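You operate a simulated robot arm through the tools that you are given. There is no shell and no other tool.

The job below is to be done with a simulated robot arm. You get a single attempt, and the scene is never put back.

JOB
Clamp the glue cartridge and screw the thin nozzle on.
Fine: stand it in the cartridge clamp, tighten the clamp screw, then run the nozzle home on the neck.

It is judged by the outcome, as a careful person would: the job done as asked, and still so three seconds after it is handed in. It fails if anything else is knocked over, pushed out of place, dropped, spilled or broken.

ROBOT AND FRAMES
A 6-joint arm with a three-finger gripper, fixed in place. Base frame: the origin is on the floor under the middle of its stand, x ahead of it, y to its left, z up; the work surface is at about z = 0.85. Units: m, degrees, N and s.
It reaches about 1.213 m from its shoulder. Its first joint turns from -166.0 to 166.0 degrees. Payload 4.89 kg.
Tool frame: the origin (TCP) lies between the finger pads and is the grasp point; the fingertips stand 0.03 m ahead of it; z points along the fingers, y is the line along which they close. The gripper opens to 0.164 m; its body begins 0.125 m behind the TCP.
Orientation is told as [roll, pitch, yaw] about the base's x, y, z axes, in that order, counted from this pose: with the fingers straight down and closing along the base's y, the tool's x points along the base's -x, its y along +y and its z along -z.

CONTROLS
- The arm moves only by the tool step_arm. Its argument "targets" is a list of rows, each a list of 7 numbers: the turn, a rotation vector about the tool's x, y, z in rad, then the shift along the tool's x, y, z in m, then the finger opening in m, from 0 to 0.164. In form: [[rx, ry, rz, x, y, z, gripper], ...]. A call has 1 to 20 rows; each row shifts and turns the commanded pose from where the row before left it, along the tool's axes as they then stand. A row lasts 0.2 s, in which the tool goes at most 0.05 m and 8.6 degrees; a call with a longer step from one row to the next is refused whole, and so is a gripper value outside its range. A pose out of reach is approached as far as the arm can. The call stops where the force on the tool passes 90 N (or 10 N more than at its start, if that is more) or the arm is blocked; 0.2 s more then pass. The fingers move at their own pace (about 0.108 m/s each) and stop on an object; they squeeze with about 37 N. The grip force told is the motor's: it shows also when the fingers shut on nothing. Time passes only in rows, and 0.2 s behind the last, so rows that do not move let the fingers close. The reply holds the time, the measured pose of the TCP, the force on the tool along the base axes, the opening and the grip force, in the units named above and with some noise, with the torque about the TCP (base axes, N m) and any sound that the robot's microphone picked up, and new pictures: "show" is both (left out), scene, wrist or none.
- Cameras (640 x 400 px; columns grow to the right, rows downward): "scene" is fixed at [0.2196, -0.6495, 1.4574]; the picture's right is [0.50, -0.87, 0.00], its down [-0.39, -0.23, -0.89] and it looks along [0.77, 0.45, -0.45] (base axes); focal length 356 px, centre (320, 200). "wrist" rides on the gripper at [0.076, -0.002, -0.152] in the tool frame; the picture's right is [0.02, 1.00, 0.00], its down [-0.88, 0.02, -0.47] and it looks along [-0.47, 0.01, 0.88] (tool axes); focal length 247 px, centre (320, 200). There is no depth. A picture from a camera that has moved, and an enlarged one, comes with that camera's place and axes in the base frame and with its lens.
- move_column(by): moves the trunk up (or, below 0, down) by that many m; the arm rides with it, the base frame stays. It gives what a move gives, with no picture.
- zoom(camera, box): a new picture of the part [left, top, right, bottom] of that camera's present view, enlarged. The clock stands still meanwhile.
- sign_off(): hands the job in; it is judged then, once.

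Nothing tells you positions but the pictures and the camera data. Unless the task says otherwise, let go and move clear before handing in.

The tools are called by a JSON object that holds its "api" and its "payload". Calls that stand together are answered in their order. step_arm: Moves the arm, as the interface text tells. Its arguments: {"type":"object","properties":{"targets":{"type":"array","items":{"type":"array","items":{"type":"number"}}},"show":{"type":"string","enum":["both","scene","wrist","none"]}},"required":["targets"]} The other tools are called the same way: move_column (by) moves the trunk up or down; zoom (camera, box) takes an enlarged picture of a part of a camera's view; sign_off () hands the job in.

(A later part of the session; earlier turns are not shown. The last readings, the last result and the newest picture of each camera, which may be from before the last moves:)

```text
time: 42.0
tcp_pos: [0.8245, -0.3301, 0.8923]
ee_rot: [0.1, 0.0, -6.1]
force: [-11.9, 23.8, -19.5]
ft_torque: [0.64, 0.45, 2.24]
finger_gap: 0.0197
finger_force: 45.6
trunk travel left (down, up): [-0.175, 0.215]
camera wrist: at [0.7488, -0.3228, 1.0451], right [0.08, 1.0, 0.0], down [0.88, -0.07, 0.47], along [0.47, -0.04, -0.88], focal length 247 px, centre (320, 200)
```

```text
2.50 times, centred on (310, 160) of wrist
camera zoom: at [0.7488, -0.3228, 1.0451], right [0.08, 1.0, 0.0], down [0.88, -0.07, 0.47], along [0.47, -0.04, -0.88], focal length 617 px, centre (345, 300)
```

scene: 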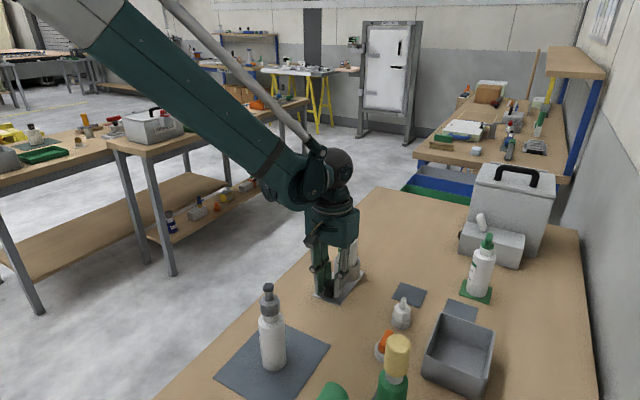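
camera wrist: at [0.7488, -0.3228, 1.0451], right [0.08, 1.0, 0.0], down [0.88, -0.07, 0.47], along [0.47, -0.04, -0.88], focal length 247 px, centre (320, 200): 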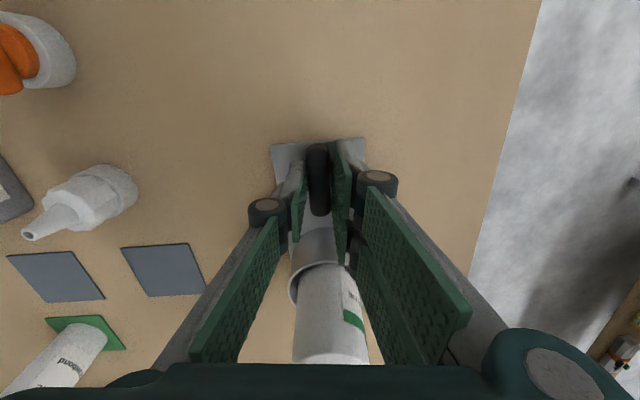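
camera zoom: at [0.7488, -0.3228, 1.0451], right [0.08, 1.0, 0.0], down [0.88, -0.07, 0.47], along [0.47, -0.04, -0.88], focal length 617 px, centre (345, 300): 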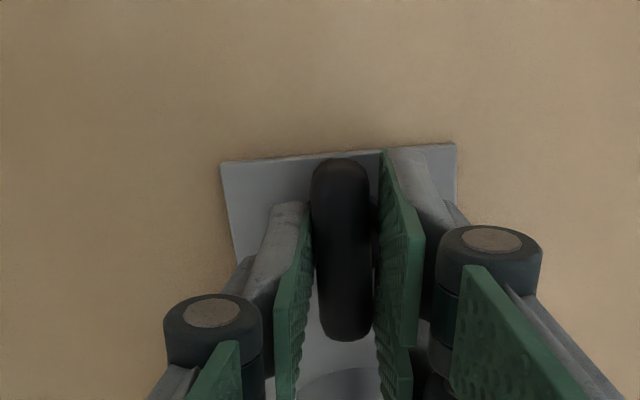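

Torque climbs steeply to 2.2 N·m with the bar not moving, so the clamp screw is tight. I'll take the torque off without loosening it, open and lift clear.

{"api": "step_arm", "payload": {"targets": [[0, 0, -0.04, 0, 0, 0, 0.01], [0, 0, -0.03, 0, 0, 0, 0.01], [0, 0, 0, 0, 0, 0, 0.025], [0, 0, 0, 0, 0, 0, 0.034], [0, 0, 0, 0, 0, 0, 0.04], [0, 0, 0, 0, 0, 0, 0.04]], "show": "wrist"}}

{"api": "zoom", "payload": {"camera": "wrist", "box": [200, 80, 420, 240]}}

```text
time: 43.4
tcp_pos: [0.8238, -0.3299, 0.8924]
ee_rot: [-0.1, 0.0, -2.2]
force: [-0.1, 0.4, -0.4]
ft_torque: [-0.02, 0.02, 0.01]
finger_gap: 0.0398
finger_force: 0.0
trunk travel left (down, up): [-0.175, 0.215]
camera wrist: at [0.7484, -0.3289, 1.0456], right [0.01, 1.0, 0.0], down [0.88, -0.01, 0.47], along [0.47, -0.01, -0.88], focal length 247 px, centre (320, 200)
```

wrist: 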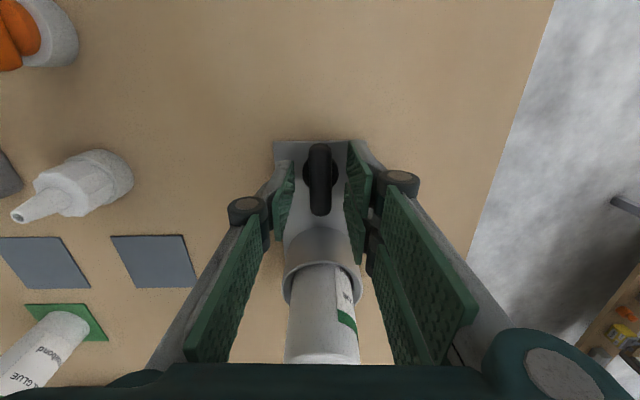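

```text
2.50 times, centred on (310, 160) of wrist
camera zoom: at [0.7484, -0.3289, 1.0456], right [0.01, 1.0, 0.0], down [0.88, -0.01, 0.47], along [0.47, -0.01, -0.88], focal length 617 px, centre (345, 300)
```

zoom: 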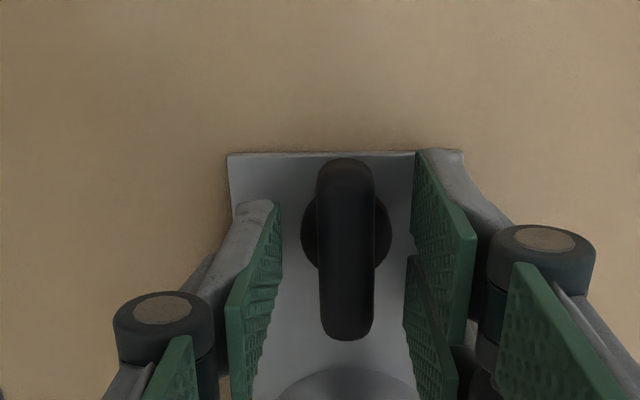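

{"api": "step_arm", "payload": {"targets": [[0, 0, 0, 0, 0, -0.02, 0.04], [0, 0, 0, 0, 0, -0.03, 0.04], [0, 0, 0, 0, 0, -0.04, 0.04], [0, 0, 0, 0, 0, -0.04, 0.04], [0, 0, -0.038, 0, 0, -0.04, 0.06], [0, 0, 0, 0, 0, 0, 0.06]], "show": "both"}}

{"api": "zoom", "payload": {"camera": "wrist", "box": [270, 80, 370, 250]}}

{"api": "zoom", "payload": {"camera": "scene", "box": [300, 220, 380, 310]}}

```text
time: 44.8
tcp_pos: [0.825, -0.3316, 1.0624]
ee_rot: [0.0, 0.1, 0.2]
force: [0.5, 1.3, 0.1]
ft_torque: [-0.02, -0.07, 0.03]
finger_gap: 0.06
finger_force: 0.1
trunk travel left (down, up): [-0.175, 0.215]
camera wrist: at [0.7482, -0.3315, 1.2148], right [-0.02, 1.0, 0.0], down [0.88, 0.02, 0.47], along [0.47, 0.01, -0.88], focal length 247 px, centre (320, 200)
```

scene: 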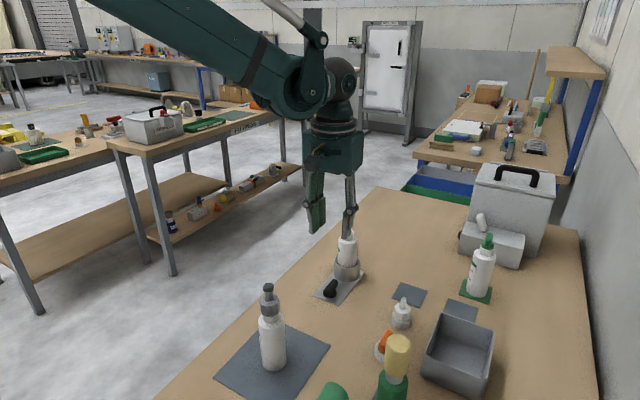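
wrist: 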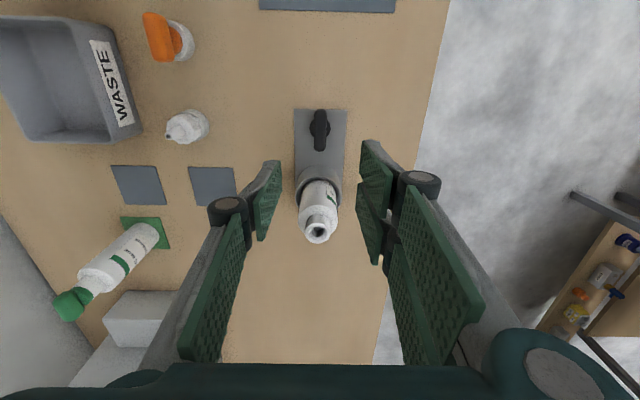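

```text
2.35 times, centred on (320, 165) of wrist
camera zoom: at [0.7482, -0.3315, 1.2148], right [-0.02, 1.0, 0.0], down [0.88, 0.02, 0.47], along [0.47, 0.01, -0.88], focal length 581 px, centre (320, 282)
```

zoom: 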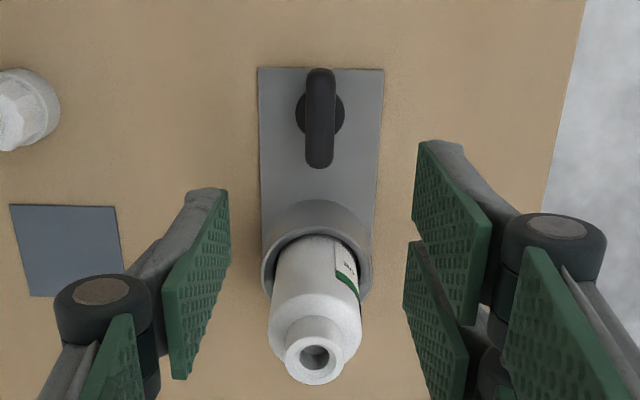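

```text
4.44 times, centred on (340, 265) of scene
camera zoom: at [0.2196, -0.6495, 1.4574], right [0.5, -0.87, 0.0], down [-0.39, -0.23, -0.89], along [0.77, 0.45, -0.45], focal length 1583 px, centre (231, -89)
```

zoom: 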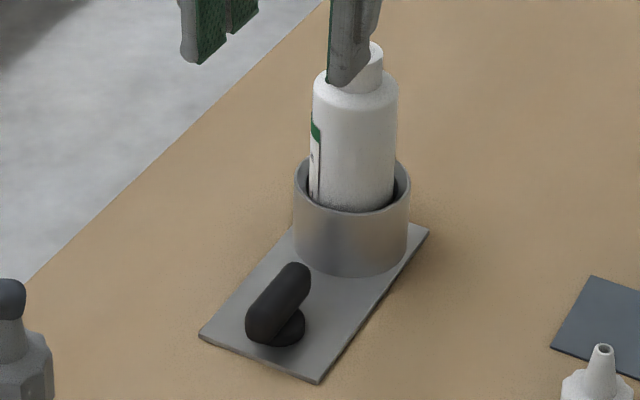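

The clamp hasn't moved, the bar has swung to lie along x, and the cartridge is upright. I'm moving over to the thin nozzle.

{"api": "step_arm", "payload": {"targets": [[0, 0, 0, 0, -0.036, 0, 0.06], [0, 0, 0, 0.001, -0.036, 0, 0.06], [0, 0, 0, 0.001, -0.036, 0, 0.06], [0, 0, 0, 0.001, -0.036, 0, 0.06], [0, 0, 0, 0.001, -0.035, 0, 0.06], [0, 0, 0, 0, 0, 0, 0.06]], "show": "both"}}

{"api": "zoom", "payload": {"camera": "wrist", "box": [270, 60, 370, 180]}}

{"api": "zoom", "payload": {"camera": "scene", "box": [340, 180, 460, 370]}}

```text
time: 46.2
tcp_pos: [0.8206, -0.5097, 1.0635]
ee_rot: [0.0, -0.1, 0.1]
force: [-0.9, -0.4, 0.1]
ft_torque: [0.08, 0.02, -0.01]
finger_gap: 0.06
finger_force: 0.0
trunk travel left (down, up): [-0.175, 0.215]
camera wrist: at [0.7447, -0.5118, 1.215], right [-0.02, 1.0, 0.0], down [0.88, 0.02, 0.47], along [0.47, 0.01, -0.88], focal length 247 px, centre (320, 200)
```

scene: 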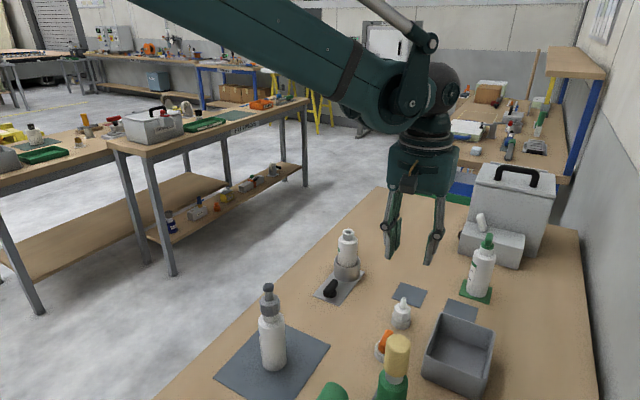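
wrist: 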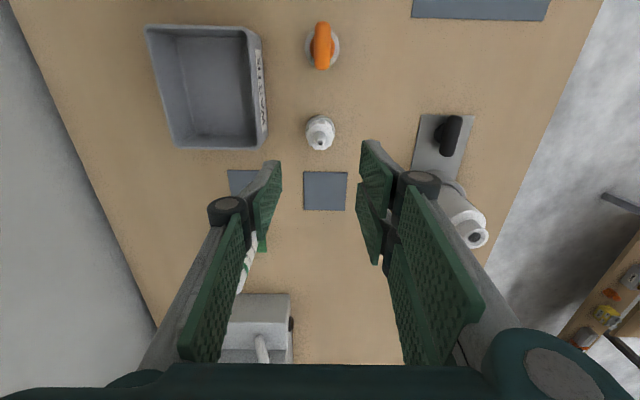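

```text
3.33 times, centred on (320, 120) of wrist
camera zoom: at [0.7447, -0.5118, 1.215], right [-0.02, 1.0, 0.0], down [0.88, 0.02, 0.47], along [0.47, 0.01, -0.88], focal length 823 px, centre (320, 467)
```

zoom: 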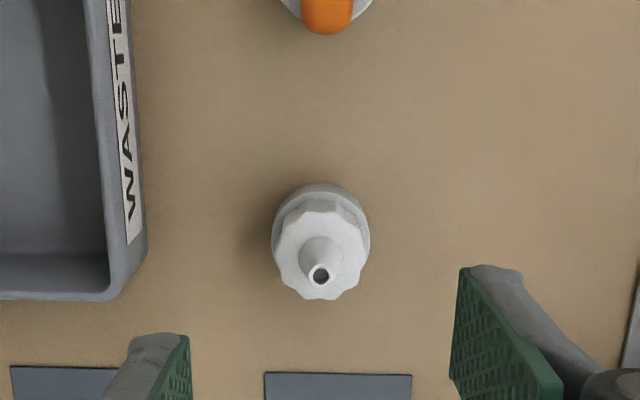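

```text
2.11 times, centred on (400, 275) of scene
camera zoom: at [0.2196, -0.6495, 1.4574], right [0.5, -0.87, 0.0], down [-0.39, -0.23, -0.89], along [0.77, 0.45, -0.45], focal length 750 px, centre (152, 42)
```

zoom: 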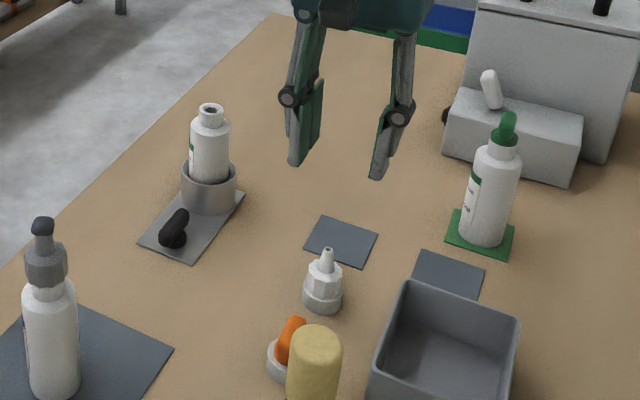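

The nozzle axis is almost exactly under the tool, at (0.821, -0.510). I'll turn the tool slightly so the thumb clears the waste bin, then descend to grip the nut just above its holder ring.

{"api": "step_arm", "payload": {"targets": [[0, 0, -0.1, -0.0006, 0, 0, 0.05], [0, 0, -0.1, 0, 0, 0, 0.05], [0, 0, -0.1, 0, 0, 0, 0.05], [0, 0, 0, 0, 0, 0.03, 0.05], [0, 0, 0, 0, 0, 0.03, 0.05], [0, 0, 0, 0, 0, 0.03, 0.05], [0, 0, 0, 0, 0, 0.02, 0.05], [0, 0, 0, 0, 0, 0, 0.05]], "show": "both"}}

{"api": "zoom", "payload": {"camera": "wrist", "box": [220, 80, 420, 240]}}

{"api": "zoom", "payload": {"camera": "scene", "box": [350, 220, 450, 350]}}

```text
time: 48.0
tcp_pos: [0.8218, -0.5095, 0.9519]
ee_rot: [0.0, 0.0, 17.4]
force: [-0.2, 0.2, 1.1]
ft_torque: [-0.02, -0.01, 0.0]
finger_gap: 0.0503
finger_force: 0.1
trunk travel left (down, up): [-0.175, 0.215]
camera wrist: at [0.7487, -0.5331, 1.1047], right [-0.32, 0.95, 0.0], down [0.84, 0.28, 0.47], along [0.45, 0.15, -0.88], focal length 247 px, centre (320, 200)
```

scene: 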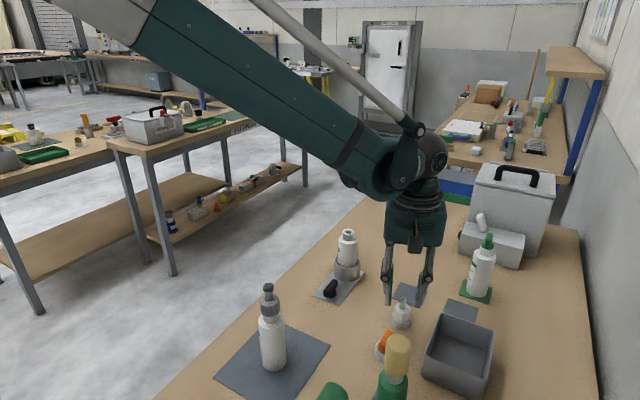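
wrist: 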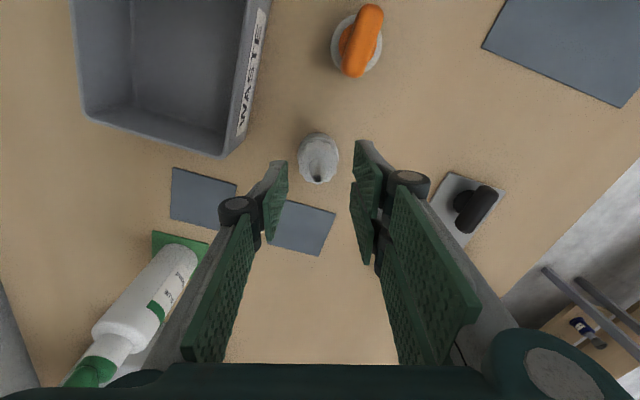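

```text
2.50 times, centred on (320, 160) of wrist
camera zoom: at [0.7487, -0.5331, 1.1047], right [-0.32, 0.95, 0.0], down [0.84, 0.28, 0.47], along [0.45, 0.15, -0.88], focal length 617 px, centre (320, 300)
```

zoom: 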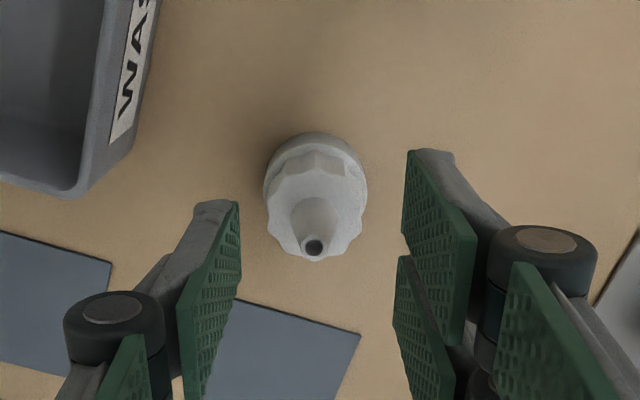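

```text
3.08 times, centred on (400, 285) of scene
camera zoom: at [0.2196, -0.6495, 1.4574], right [0.5, -0.87, 0.0], down [-0.39, -0.23, -0.89], along [0.77, 0.45, -0.45], focal length 1096 px, centre (74, -62)
```

zoom: 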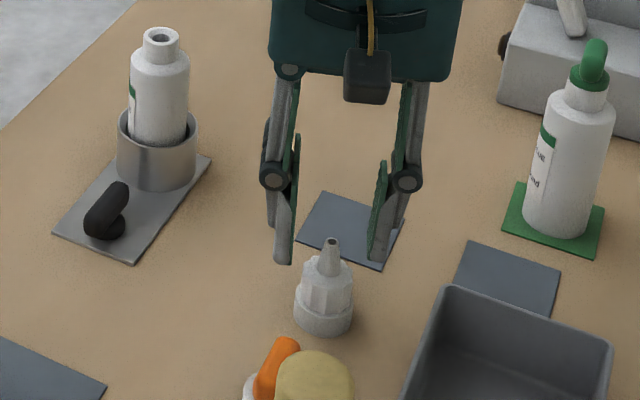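

{"api": "step_arm", "payload": {"targets": [[0, 0, 0, -0.0012, -0.002, 0.0, 0.05], [0, 0, 0, 0, 0, 0.02, 0.05], [0, 0, 0, 0, 0, 0.015, 0.05], [0, 0, 0, 0, 0, 0.01, 0.05], [0, 0, 0, 0, 0, 0, 0.05]], "show": "both"}}

{"api": "zoom", "payload": {"camera": "wrist", "box": [220, 80, 420, 240]}}

{"api": "zoom", "payload": {"camera": "scene", "box": [370, 260, 440, 345]}}

```text
time: 49.2
tcp_pos: [0.8227, -0.5111, 0.9065]
ee_rot: [0.0, -0.1, 17.4]
force: [0.5, -1.1, 0.0]
ft_torque: [0.02, -0.02, -0.01]
finger_gap: 0.0499
finger_force: 0.1
trunk travel left (down, up): [-0.175, 0.215]
camera wrist: at [0.7504, -0.5348, 1.0595], right [-0.32, 0.95, 0.0], down [0.84, 0.28, 0.47], along [0.45, 0.15, -0.88], focal length 247 px, centre (320, 200)
```

scene: 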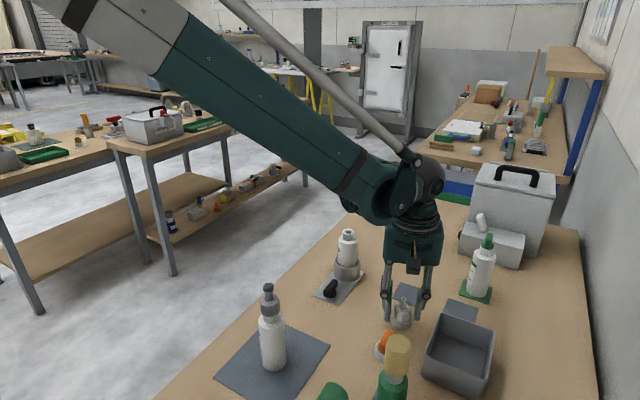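
wrist: 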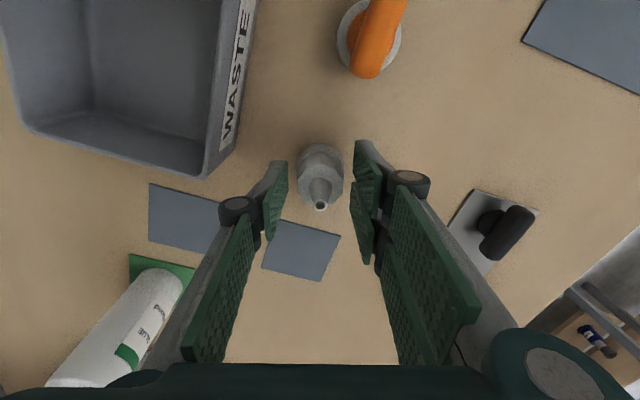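

```text
2.50 times, centred on (320, 160) of wrist
camera zoom: at [0.7504, -0.5348, 1.0595], right [-0.32, 0.95, 0.0], down [0.84, 0.28, 0.47], along [0.45, 0.15, -0.88], focal length 617 px, centre (320, 300)
```

zoom: 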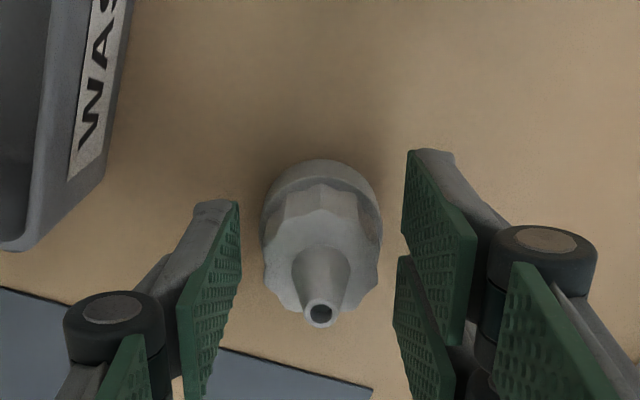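

```text
4.71 times, centred on (405, 302) of scene
camera zoom: at [0.2196, -0.6495, 1.4574], right [0.5, -0.87, 0.0], down [-0.39, -0.23, -0.89], along [0.77, 0.45, -0.45], focal length 1676 px, centre (-80, -282)
```

zoom: 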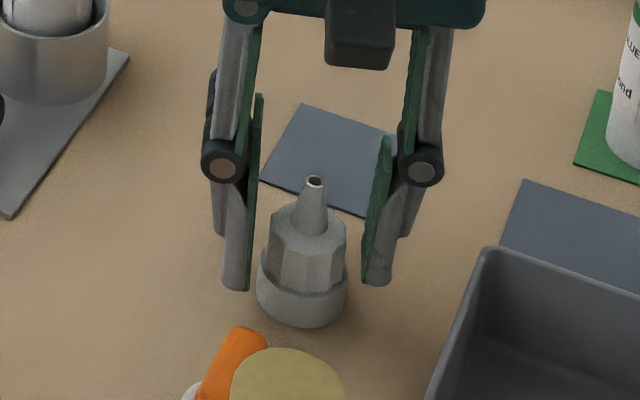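

{"api": "step_arm", "payload": {"targets": [[0, 0, 0, 0, 0, 0.002, 0.05], [0, 0, 0, 0, 0, 0, 0.04], [0, 0, 0, 0, 0, 0, 0.03], [0, 0, 0, 0, 0, 0, 0.025], [0, 0, 0, 0, 0, 0, 0.025], [0, 0, 0, 0, 0, 0, 0.025]], "show": "both"}}

{"api": "zoom", "payload": {"camera": "scene", "box": [370, 260, 440, 345]}}

{"api": "zoom", "payload": {"camera": "wrist", "box": [220, 80, 420, 240]}}

```text
time: 50.6
tcp_pos: [0.8235, -0.5106, 0.9047]
ee_rot: [-0.1, -0.1, 17.3]
force: [-0.2, -0.8, 0.3]
ft_torque: [0.01, -0.02, -0.03]
finger_gap: 0.0333
finger_force: 36.9
trunk travel left (down, up): [-0.175, 0.215]
camera wrist: at [0.7503, -0.5348, 1.0579], right [-0.32, 0.95, 0.0], down [0.84, 0.28, 0.47], along [0.45, 0.15, -0.88], focal length 247 px, centre (320, 200)
```

scene: 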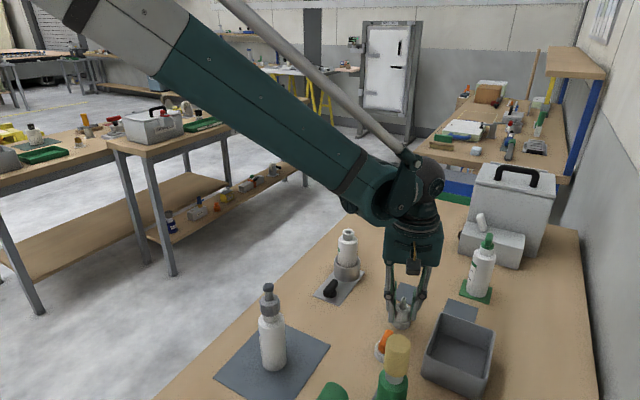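
wrist: 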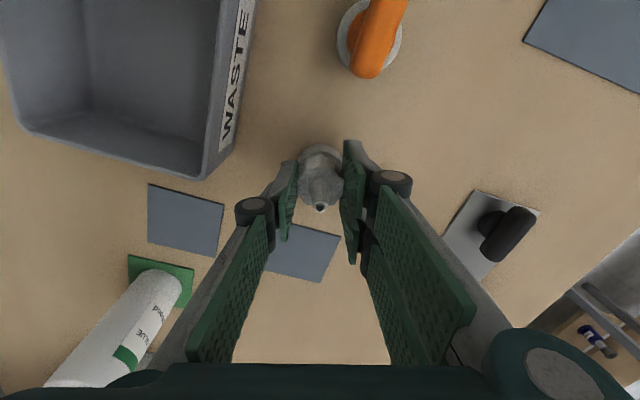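

```text
4.71 times, centred on (405, 302) of scene
camera zoom: at [0.2196, -0.6495, 1.4574], right [0.5, -0.87, 0.0], down [-0.39, -0.23, -0.89], along [0.77, 0.45, -0.45], focal length 1676 px, centre (-80, -282)
```

zoom: 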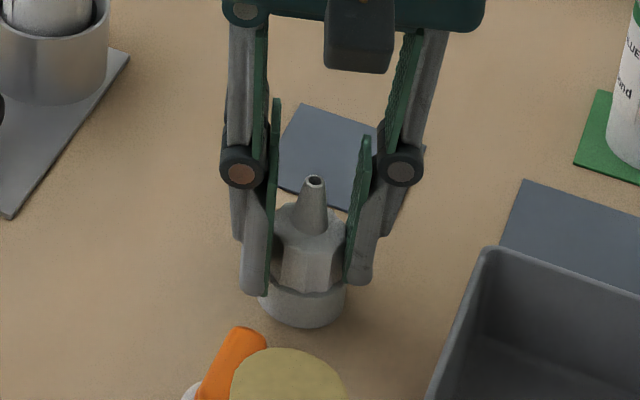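

```text
2.50 times, centred on (320, 160) of wrist
camera zoom: at [0.7503, -0.5348, 1.0579], right [-0.32, 0.95, 0.0], down [0.84, 0.28, 0.47], along [0.45, 0.15, -0.88], focal length 617 px, centre (320, 300)
```

zoom: 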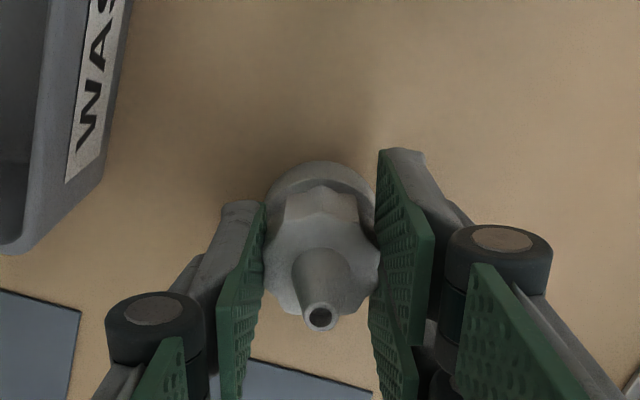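

The nozzle is gripped but sits about 2 mm off the tool axis along the pads. I'll re-centre the grip now so it will spin true later.

{"api": "step_arm", "payload": {"targets": [[0, 0, 0, 0, 0, 0, 0.045], [0, 0, 0, 0, 0, 0, 0.045], [0, 0, 0, -0.0018, 0, 0, 0.045], [0, 0, 0, 0, 0, 0, 0.035], [0, 0, 0, 0, 0, 0, 0.025], [0, 0, 0, 0, 0, 0, 0.025], [0, 0, 0, 0, 0, 0, 0.025]], "show": "wrist"}}

{"api": "zoom", "payload": {"camera": "wrist", "box": [270, 120, 370, 220]}}

```text
time: 52.2
tcp_pos: [0.8242, -0.5109, 0.9051]
ee_rot: [0.1, 0.0, 17.2]
force: [-0.1, 0.6, 0.2]
ft_torque: [0.0, 0.01, 0.01]
finger_gap: 0.0329
finger_force: 36.7
trunk travel left (down, up): [-0.175, 0.215]
camera wrist: at [0.7518, -0.5343, 1.0579], right [-0.32, 0.95, 0.0], down [0.84, 0.28, 0.47], along [0.45, 0.15, -0.88], focal length 247 px, centre (320, 200)
```

wrist: 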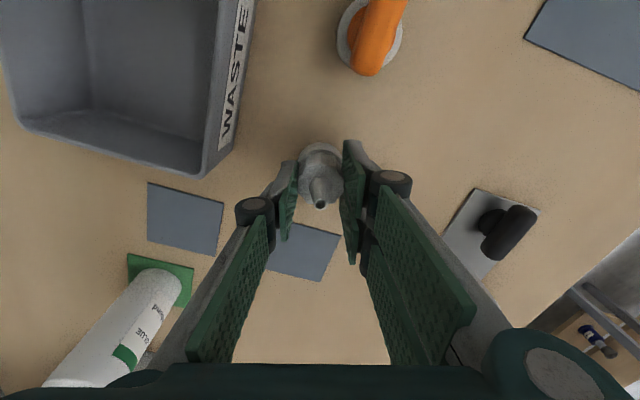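

```text
4.00 times, centred on (320, 170) of wrist
camera zoom: at [0.7518, -0.5343, 1.0579], right [-0.32, 0.95, 0.0], down [0.84, 0.28, 0.47], along [0.45, 0.15, -0.88], focal length 988 px, centre (320, 320)
```

zoom: 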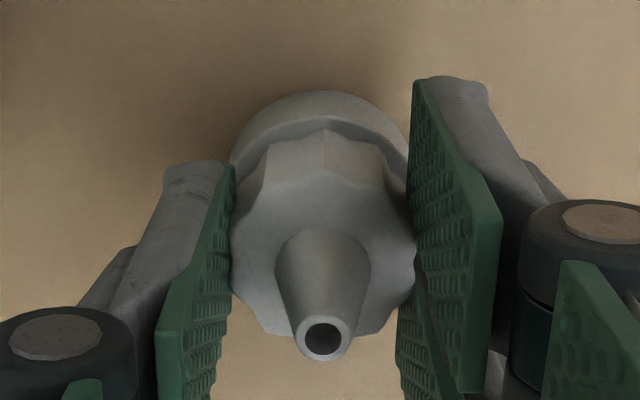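

{"api": "step_arm", "payload": {"targets": [[0, 0, 0, 0, 0, -0.005, 0.025], [0, 0, 0, 0, 0, -0.01, 0.025], [0, 0, 0, 0, 0, -0.02, 0.025], [0, 0, 0, 0, 0, -0.03, 0.025], [0, 0, 0, 0, 0, -0.03, 0.025], [0, 0, 0, 0, 0, -0.04, 0.025], [0, 0, 0, 0, 0, -0.04, 0.025], [0, 0, 0, 0, 0, 0, 0.025]], "show": "both"}}

{"api": "zoom", "payload": {"camera": "scene", "box": [370, 190, 450, 345]}}

{"api": "zoom", "payload": {"camera": "wrist", "box": [270, 60, 370, 220]}}

```text
time: 54.0
tcp_pos: [0.8254, -0.508, 1.0829]
ee_rot: [0.0, 0.0, 17.3]
force: [-1.4, 0.3, 0.6]
ft_torque: [-0.04, -0.08, 0.02]
finger_gap: 0.025
finger_force: 0.1
trunk travel left (down, up): [-0.175, 0.215]
camera wrist: at [0.7526, -0.5319, 1.2358], right [-0.32, 0.95, 0.0], down [0.84, 0.28, 0.47], along [0.45, 0.15, -0.88], focal length 247 px, centre (320, 200)
```

scene: 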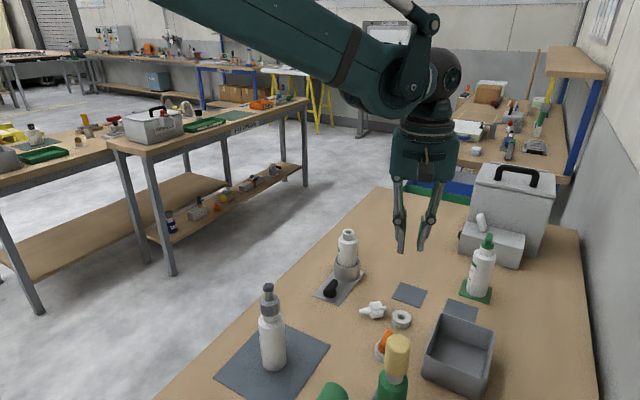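
wrist: 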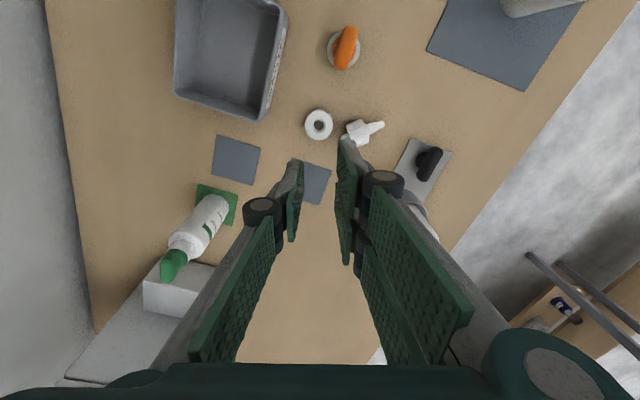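

```text
2.58 times, centred on (410, 268) of scene
camera zoom: at [0.2196, -0.6495, 1.4574], right [0.5, -0.87, 0.0], down [-0.39, -0.23, -0.89], along [0.77, 0.45, -0.45], focal length 919 px, centre (88, 26)
```

zoom: 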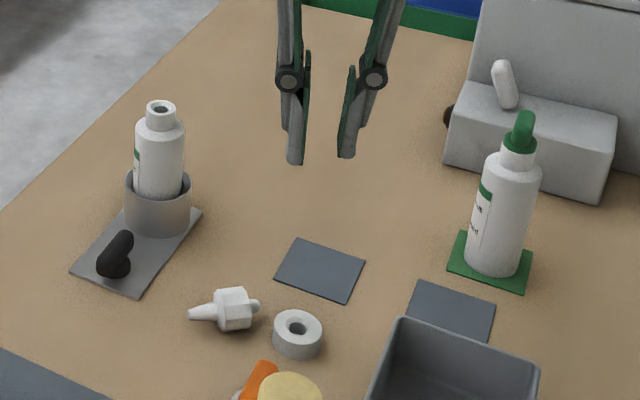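

```text
2.50 times, centred on (320, 140) of wrist
camera zoom: at [0.7526, -0.5319, 1.2358], right [-0.32, 0.95, 0.0], down [0.84, 0.28, 0.47], along [0.45, 0.15, -0.88], focal length 617 px, centre (320, 350)
```

zoom: 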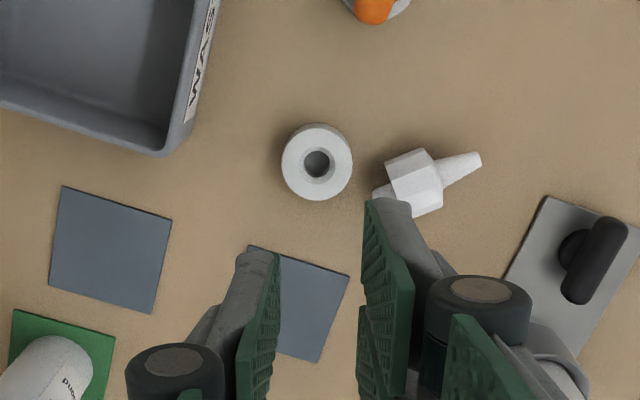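

The nozzle slipped out of the fingers during the lift and is now lying on its side between the ring and the clamp, with nothing else disturbed. I'll look closely at how it lies before recovering it.

{"api": "zoom", "payload": {"camera": "scene", "box": [350, 290, 420, 335]}}

{"api": "zoom", "payload": {"camera": "wrist", "box": [295, 95, 395, 160]}}

{"api": "zoom", "payload": {"camera": "scene", "box": [330, 225, 380, 265]}}

```text
8.89 times, centred on (385, 312) of scene
camera zoom: at [0.2196, -0.6495, 1.4574], right [0.5, -0.87, 0.0], down [-0.39, -0.23, -0.89], along [0.77, 0.45, -0.45], focal length 3166 px, centre (-258, -800)
```

zoom: 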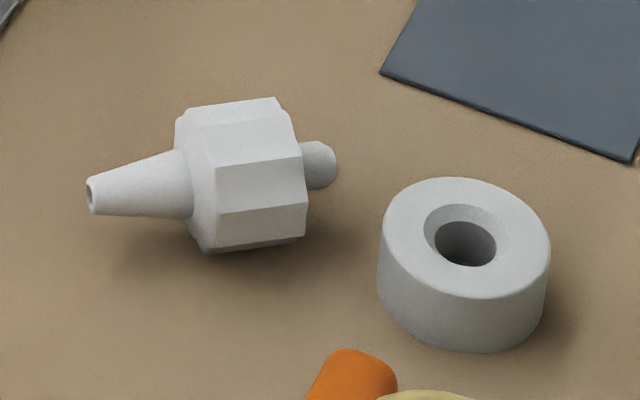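

```text
6.15 times, centred on (345, 128) of wrist
camera zoom: at [0.7526, -0.5319, 1.2358], right [-0.32, 0.95, 0.0], down [0.84, 0.28, 0.47], along [0.45, 0.15, -0.88], focal length 1520 px, centre (166, 646)
```

zoom: 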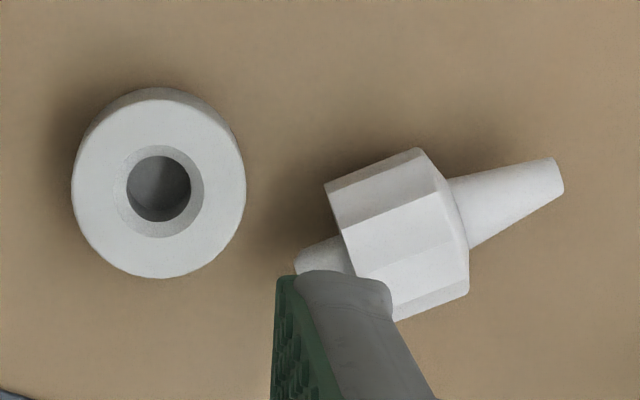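

```text
10.00 times, centred on (355, 245) of scene
camera zoom: at [0.2196, -0.6495, 1.4574], right [0.5, -0.87, 0.0], down [-0.39, -0.23, -0.89], along [0.77, 0.45, -0.45], focal length 3562 px, centre (-30, -250)
```

zoom: 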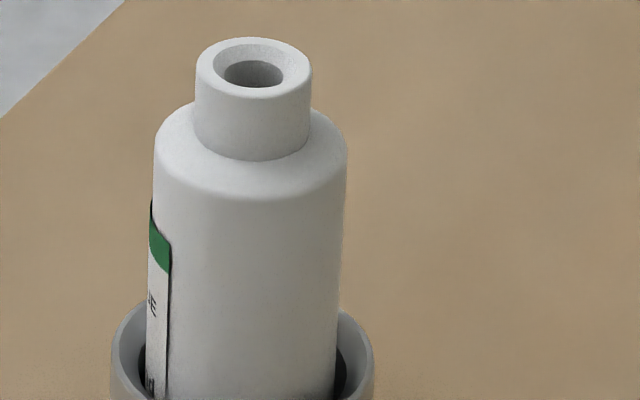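

The nozzle has a small plug (spigot) that goes into the neck's bore, and it's lying with its tip towards the robot's left. My plan is to grip the nut from above, tip it upright by tilting the wrist, drop the plug into the neck, and only then screw from the top. First I'll rehearse the tilted wrist pose empty-handed in free space beside the clamp.

{"api": "step_arm", "payload": {"targets": [[0, 0, 0, -0.0163, 0.0322, -0.0134, 0.06], [0, 0, 0, -0.0163, 0.0322, -0.0134, 0.06], [0, 0, 0, -0.0163, 0.0322, -0.0134, 0.06], [0, 0, 0, -0.0163, 0.0322, -0.0134, 0.06], [0, 0, 0, -0.0163, 0.0322, -0.0134, 0.06], [0, 0, -0.14, 0, 0, 0, 0.06], [0, 0, -0.14, 0, 0, 0, 0.06], [0, 0, -0.14, 0, 0, 0, 0.06], [0, 0, -0.14, 0, 0, 0, 0.06], [0, 0, -0.14, 0, 0, 0, 0.06], [0, 0, -0.14, 0, 0, 0, 0.06], [0, 0, -0.14, 0, 0, 0, 0.06], [0, 0, -0.14, 0, 0, 0, 0.06], [0, 0, -0.14, 0, 0, 0, 0.06], [0, 0, -0.14, 0, 0, 0, 0.06], [0, 0, -0.14, 0, 0, 0, 0.06], [0, 0, -0.14, 0, 0, 0, 0.06], [0, 0, -0.11, 0, 0, 0, 0.06], [0, 0, 0, 0, 0, 0, 0.06]], "show": "scene"}}

```text
time: 58.0
tcp_pos: [0.8557, -0.3318, 1.1481]
ee_rot: [0.0, -0.1, 119.9]
force: [-0.1, -0.6, -0.5]
ft_torque: [0.05, 0.01, -0.01]
finger_gap: 0.0602
finger_force: 0.0
trunk travel left (down, up): [-0.175, 0.215]
```

scene: 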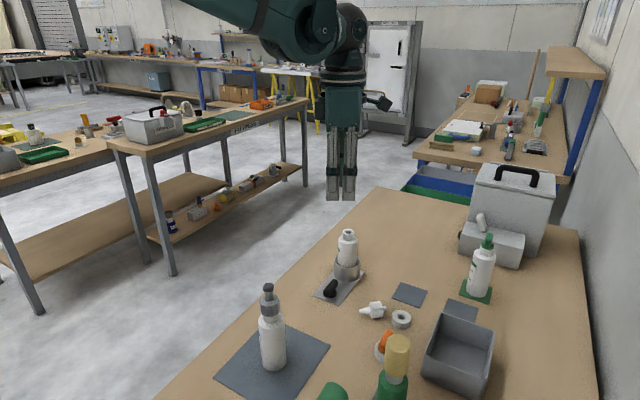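

{"api": "step_arm", "payload": {"targets": [[0, 0.13, 0, 0, 0, 0, 0.06], [0, 0.13, 0, 0, 0, 0, 0.06], [0, 0.13, 0, 0, 0, 0, 0.06], [0, 0.13, 0, 0, 0, 0, 0.06], [0, 0.13, 0, 0, 0, 0, 0.06], [0, 0, 0, 0, 0, 0, 0.06]], "show": "both"}}

```text
time: 59.4
tcp_pos: [0.8552, -0.3313, 1.1468]
ee_rot: [0.0, 37.3, 119.9]
force: [0.7, 1.1, 0.5]
ft_torque: [-0.02, 0.02, 0.01]
finger_gap: 0.0598
finger_force: 0.1
trunk travel left (down, up): [-0.175, 0.215]
camera wrist: at [0.8405, -0.3035, 1.3153], right [-0.86, -0.51, 0.01], down [-0.51, 0.85, -0.16], along [0.07, -0.14, -0.99], focal length 247 px, centre (320, 200)
```

scene: 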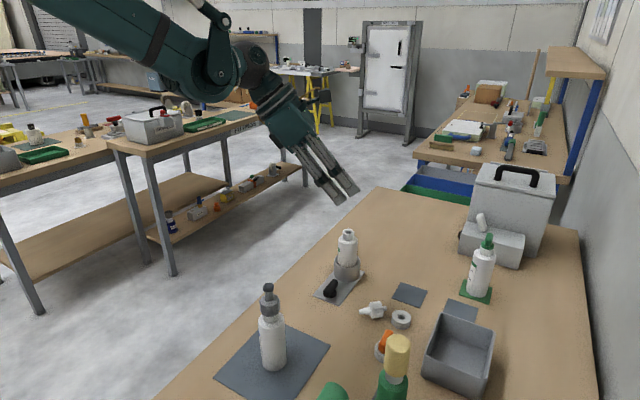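
wrist: 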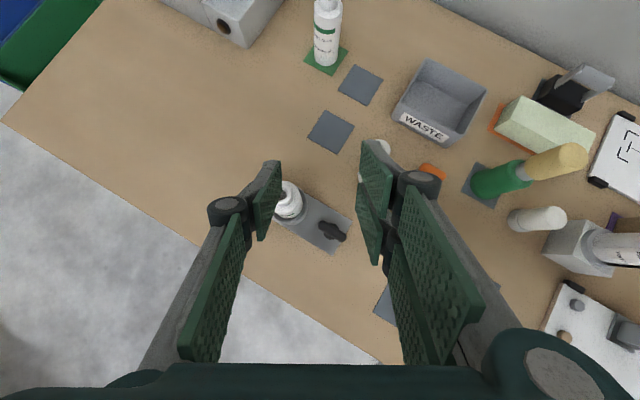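

The tilt works well and leaves the whole arm over open floor. I'm continuing to about 75°.

{"api": "step_arm", "payload": {"targets": [[0, 0.13, 0, 0, 0, 0, 0.06], [0, 0.13, 0, 0, 0, 0, 0.06], [0, 0.13, 0, 0, 0, 0, 0.06], [0, 0.13, 0, 0, 0, 0, 0.06], [0, 0.13, 0, 0, 0, 0, 0.06], [0, 0, 0, 0, 0, 0, 0.06]], "show": "both"}}

```text
time: 60.8
tcp_pos: [0.8551, -0.3312, 1.1464]
ee_rot: [0.1, 74.7, 119.9]
force: [-0.3, -0.3, -0.9]
ft_torque: [0.0, 0.01, -0.04]
finger_gap: 0.0599
finger_force: 0.0
trunk travel left (down, up): [-0.175, 0.215]
camera wrist: at [0.7935, -0.2206, 1.2612], right [-0.86, -0.5, 0.02], down [-0.36, 0.59, -0.72], along [0.35, -0.63, -0.69], focal length 247 px, centre (320, 200)
```

scene: 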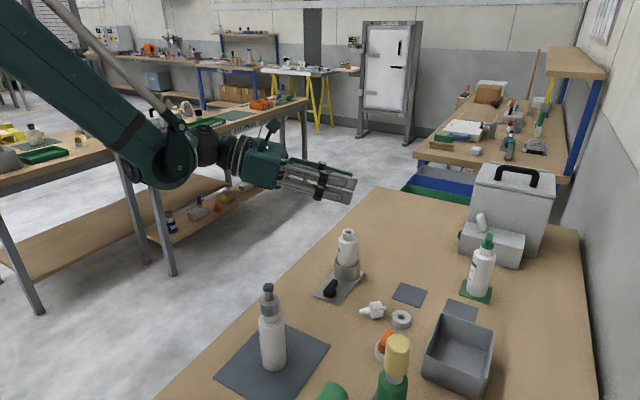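
wrist: 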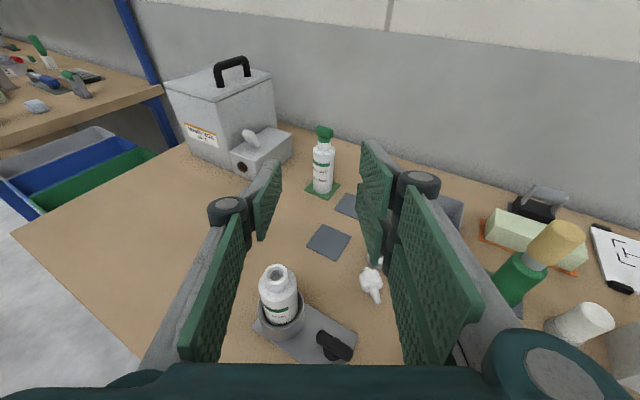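

The tilted pose is fully reachable. I'm returning the tool to vertical and moving over the lying nozzle.

{"api": "step_arm", "payload": {"targets": [[0, -0.13, 0, 0, 0, 0, 0.06], [0, -0.13, 0, 0, 0, 0, 0.06], [0, -0.13, 0, 0, 0, 0, 0.06], [0, -0.13, 0, 0, 0, 0, 0.06], [0, -0.13, 0, 0, 0, 0, 0.06], [0, -0.13, 0, 0, 0, 0, 0.06], [0, -0.13, 0, 0, 0, 0, 0.06], [0, -0.13, 0, 0, 0, 0, 0.06], [0, -0.13, 0, 0, 0, 0, 0.06], [0, -0.13, 0, 0, 0, 0, 0.06], [0, 0, 0, 0.0211, 0.024, 0.005, 0.06], [0, 0, 0, 0.0211, 0.024, 0.005, 0.06], [0, 0, 0, 0.0211, 0.024, 0.005, 0.06], [0, 0, 0, 0.0211, 0.024, 0.005, 0.06], [0, 0, 0, 0, 0, 0, 0.06]], "show": "none"}}

{"api": "step_arm", "payload": {"targets": [[0, 0, 0.148, 0, 0, 0, 0.06], [0, 0, 0.148, 0, 0, 0, 0.06], [0, 0, 0.148, 0, 0, 0, 0.06], [0, 0, 0.148, 0, 0, 0, 0.06], [0, 0, 0.148, 0, 0, 0, 0.06], [0, 0, 0.148, 0, 0, 0, 0.06], [0, 0, 0.148, 0, 0, 0, 0.06], [0, 0, 0.148, 0, 0, 0, 0.06], [0, 0, 0.148, 0, 0, 0, 0.06], [0, 0, 0.148, 0, 0, 0, 0.06], [0, 0, 0.148, 0, 0, 0, 0.06], [0, 0, 0.148, 0, 0, 0, 0.06], [0, 0, 0.148, 0, 0, 0, 0.06], [0, 0, 0.148, 0, 0, 0, 0.06], [0, 0, 0.148, 0, 0, 0, 0.06], [0, 0, 0.148, 0, 0, 0, 0.06], [0, 0, 0.148, 0, 0, 0, 0.06], [0, 0, 0.148, 0, 0, 0, 0.06], [0, 0, 0.148, 0, 0, 0, 0.06], [0, 0, 0.148, 0, 0, 0, 0.06]], "show": "both"}}

{"api": "zoom", "payload": {"camera": "wrist", "box": [260, 70, 380, 190]}}

```text
time: 64.0
tcp_pos: [0.8141, -0.4541, 1.1285]
ee_rot: [0.1, 0.0, 119.8]
force: [0.2, -0.1, -0.3]
ft_torque: [0.0, 0.0, 0.01]
finger_gap: 0.0603
finger_force: 0.0
trunk travel left (down, up): [-0.175, 0.215]
```

```text
time: 68.2
tcp_pos: [0.814, -0.4545, 1.1273]
ee_rot: [0.1, 0.0, -50.0]
force: [0.2, 0.2, 0.0]
ft_torque: [0.0, -0.01, 0.02]
finger_gap: 0.0604
finger_force: 0.1
trunk travel left (down, up): [-0.175, 0.215]
camera wrist: at [0.763, -0.3961, 1.2797], right [0.75, 0.66, 0.0], down [0.58, -0.66, 0.47], along [0.31, -0.36, -0.88], focal length 247 px, centre (320, 200)
```

scene: 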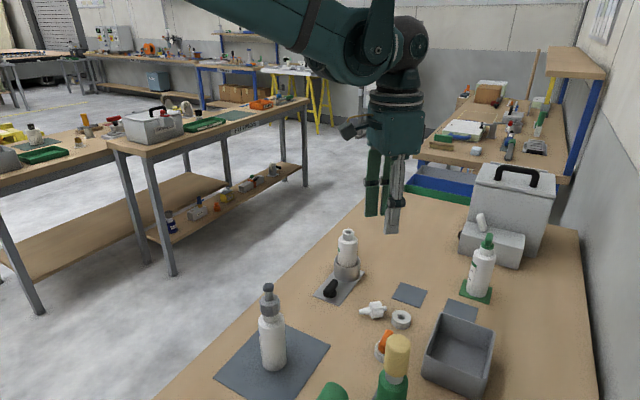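
wrist: 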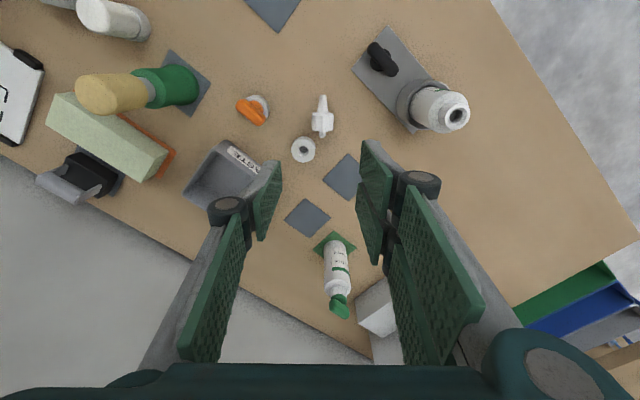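

```text
3.33 times, centred on (320, 130) of wrist
camera zoom: at [0.763, -0.3961, 1.2797], right [0.75, 0.66, 0.0], down [0.58, -0.66, 0.47], along [0.31, -0.36, -0.88], focal length 823 px, centre (320, 433)
```

zoom: 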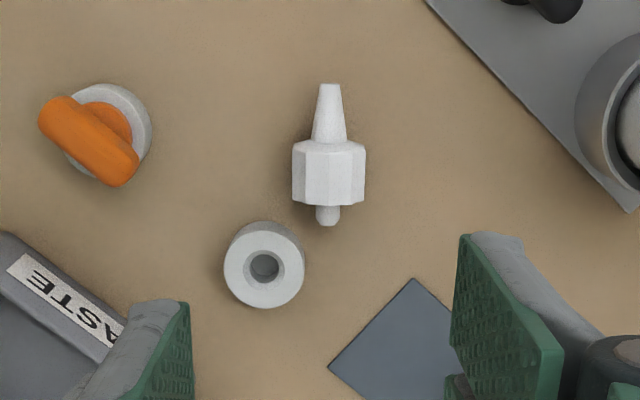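

The nozzle lies exactly along the tool's x axis with its tip pointing the right way for the tilt. I'll centre on it, offset slightly away from the ring, then descend partway and check.

{"api": "step_arm", "payload": {"targets": [[0, 0, 0, 0.002, 0.0037, 0, 0.056], [0, 0, 0, 0, 0, 0.04, 0.056], [0, 0, 0, 0, 0, 0.04, 0.056], [0, 0, 0, 0, 0, 0.04, 0.056], [0, 0, 0, 0, 0, 0.04, 0.056], [0, 0, 0, 0, 0, 0.03, 0.056], [0, 0, 0, 0, 0, 0, 0.056]], "show": "wrist"}}

{"api": "zoom", "payload": {"camera": "wrist", "box": [240, 90, 400, 220]}}

{"api": "zoom", "payload": {"camera": "scene", "box": [340, 230, 440, 340]}}

```text
time: 69.8
tcp_pos: [0.8155, -0.4468, 0.936]
ee_rot: [0.0, 0.0, -49.7]
force: [1.0, -0.3, 0.0]
ft_torque: [0.05, 0.05, 0.0]
finger_gap: 0.0561
finger_force: 0.1
trunk travel left (down, up): [-0.175, 0.215]
camera wrist: at [0.7634, -0.3899, 1.0888], right [0.75, 0.66, 0.0], down [0.58, -0.66, 0.47], along [0.31, -0.35, -0.88], focal length 247 px, centre (320, 200)
```

wrist: 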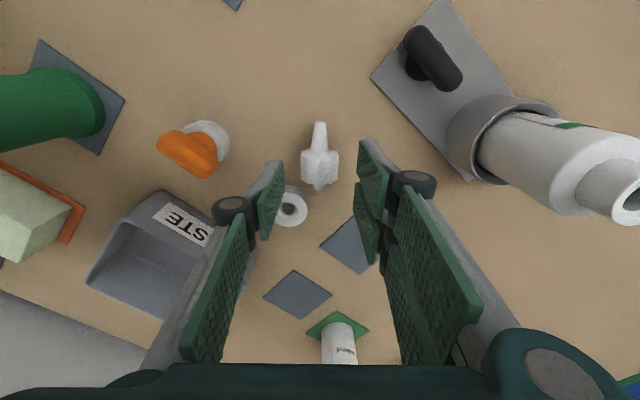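

```text
3.08 times, centred on (320, 155) of wrist
camera zoom: at [0.7634, -0.3899, 1.0888], right [0.75, 0.66, 0.0], down [0.58, -0.66, 0.47], along [0.31, -0.35, -0.88], focal length 760 px, centre (320, 338)
```

zoom: 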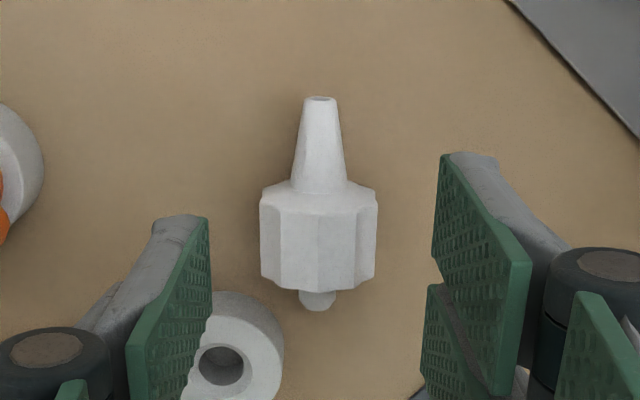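

```text
3.64 times, centred on (390, 285) of scene
camera zoom: at [0.2196, -0.6495, 1.4574], right [0.5, -0.87, 0.0], down [-0.39, -0.23, -0.89], along [0.77, 0.45, -0.45], focal length 1295 px, centre (66, -109)
```

zoom: 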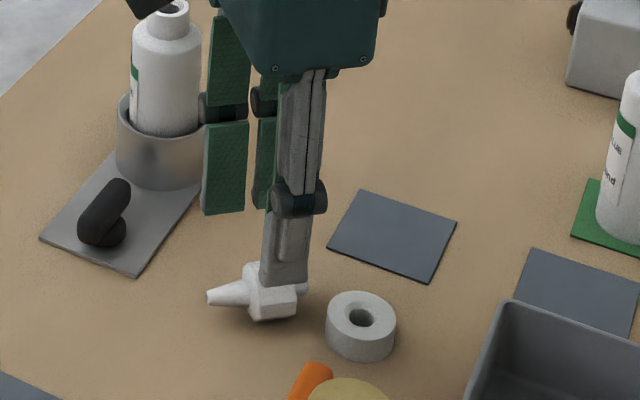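

{"api": "step_arm", "payload": {"targets": [[0, 0, 0, -0.0035, -0.0006, 0, 0.052], [0, 0, 0, 0, 0, 0.02, 0.052], [0, 0, 0, 0, 0, 0.02, 0.052], [0, 0, 0, 0, 0, 0.01, 0.052], [0, 0, 0, 0, 0, 0, 0.052]], "show": "wrist"}}

{"api": "zoom", "payload": {"camera": "wrist", "box": [240, 110, 400, 240]}}

{"api": "zoom", "payload": {"camera": "scene", "box": [350, 270, 430, 340]}}

```text
time: 71.0
tcp_pos: [0.8172, -0.4528, 0.8858]
ee_rot: [0.0, 0.0, -49.8]
force: [0.2, 0.4, 0.5]
ft_torque: [0.0, 0.04, 0.0]
finger_gap: 0.0519
finger_force: 0.0
trunk travel left (down, up): [-0.175, 0.215]
camera wrist: at [0.7661, -0.395, 1.0385], right [0.75, 0.66, 0.0], down [0.58, -0.66, 0.47], along [0.31, -0.35, -0.88], focal length 247 px, centre (320, 200)
```

wrist: 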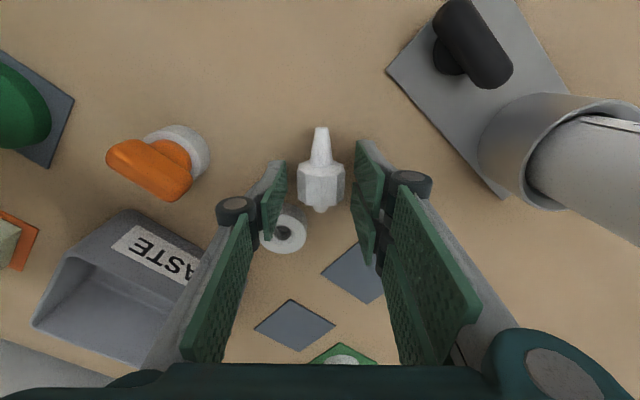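

```text
3.08 times, centred on (320, 175) of wrist
camera zoom: at [0.7661, -0.395, 1.0385], right [0.75, 0.66, 0.0], down [0.58, -0.66, 0.47], along [0.31, -0.35, -0.88], focal length 760 px, centre (320, 277)
```

zoom: 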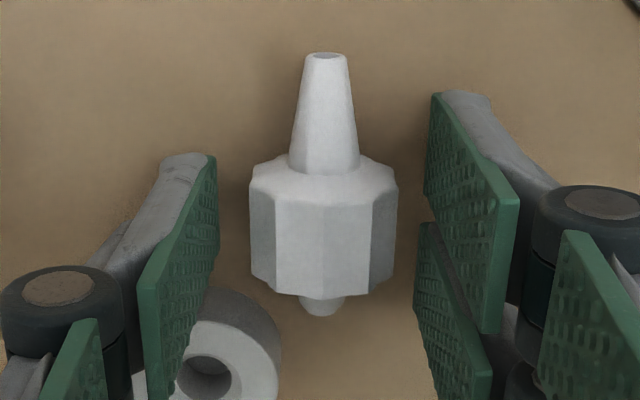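

```text
5.71 times, centred on (390, 305) of scene
camera zoom: at [0.2196, -0.6495, 1.4574], right [0.5, -0.87, 0.0], down [-0.39, -0.23, -0.89], along [0.77, 0.45, -0.45], focal length 2035 px, centre (-80, -400)
```

zoom: 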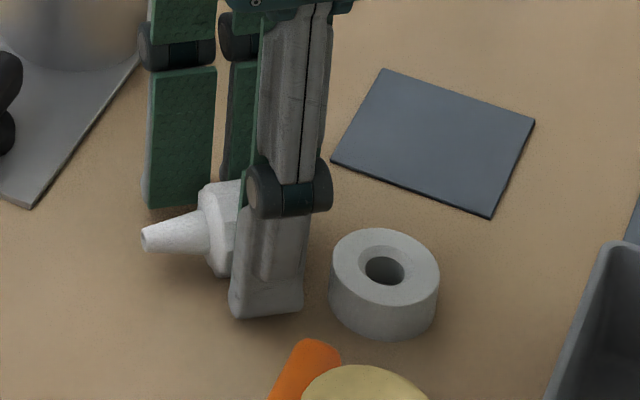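

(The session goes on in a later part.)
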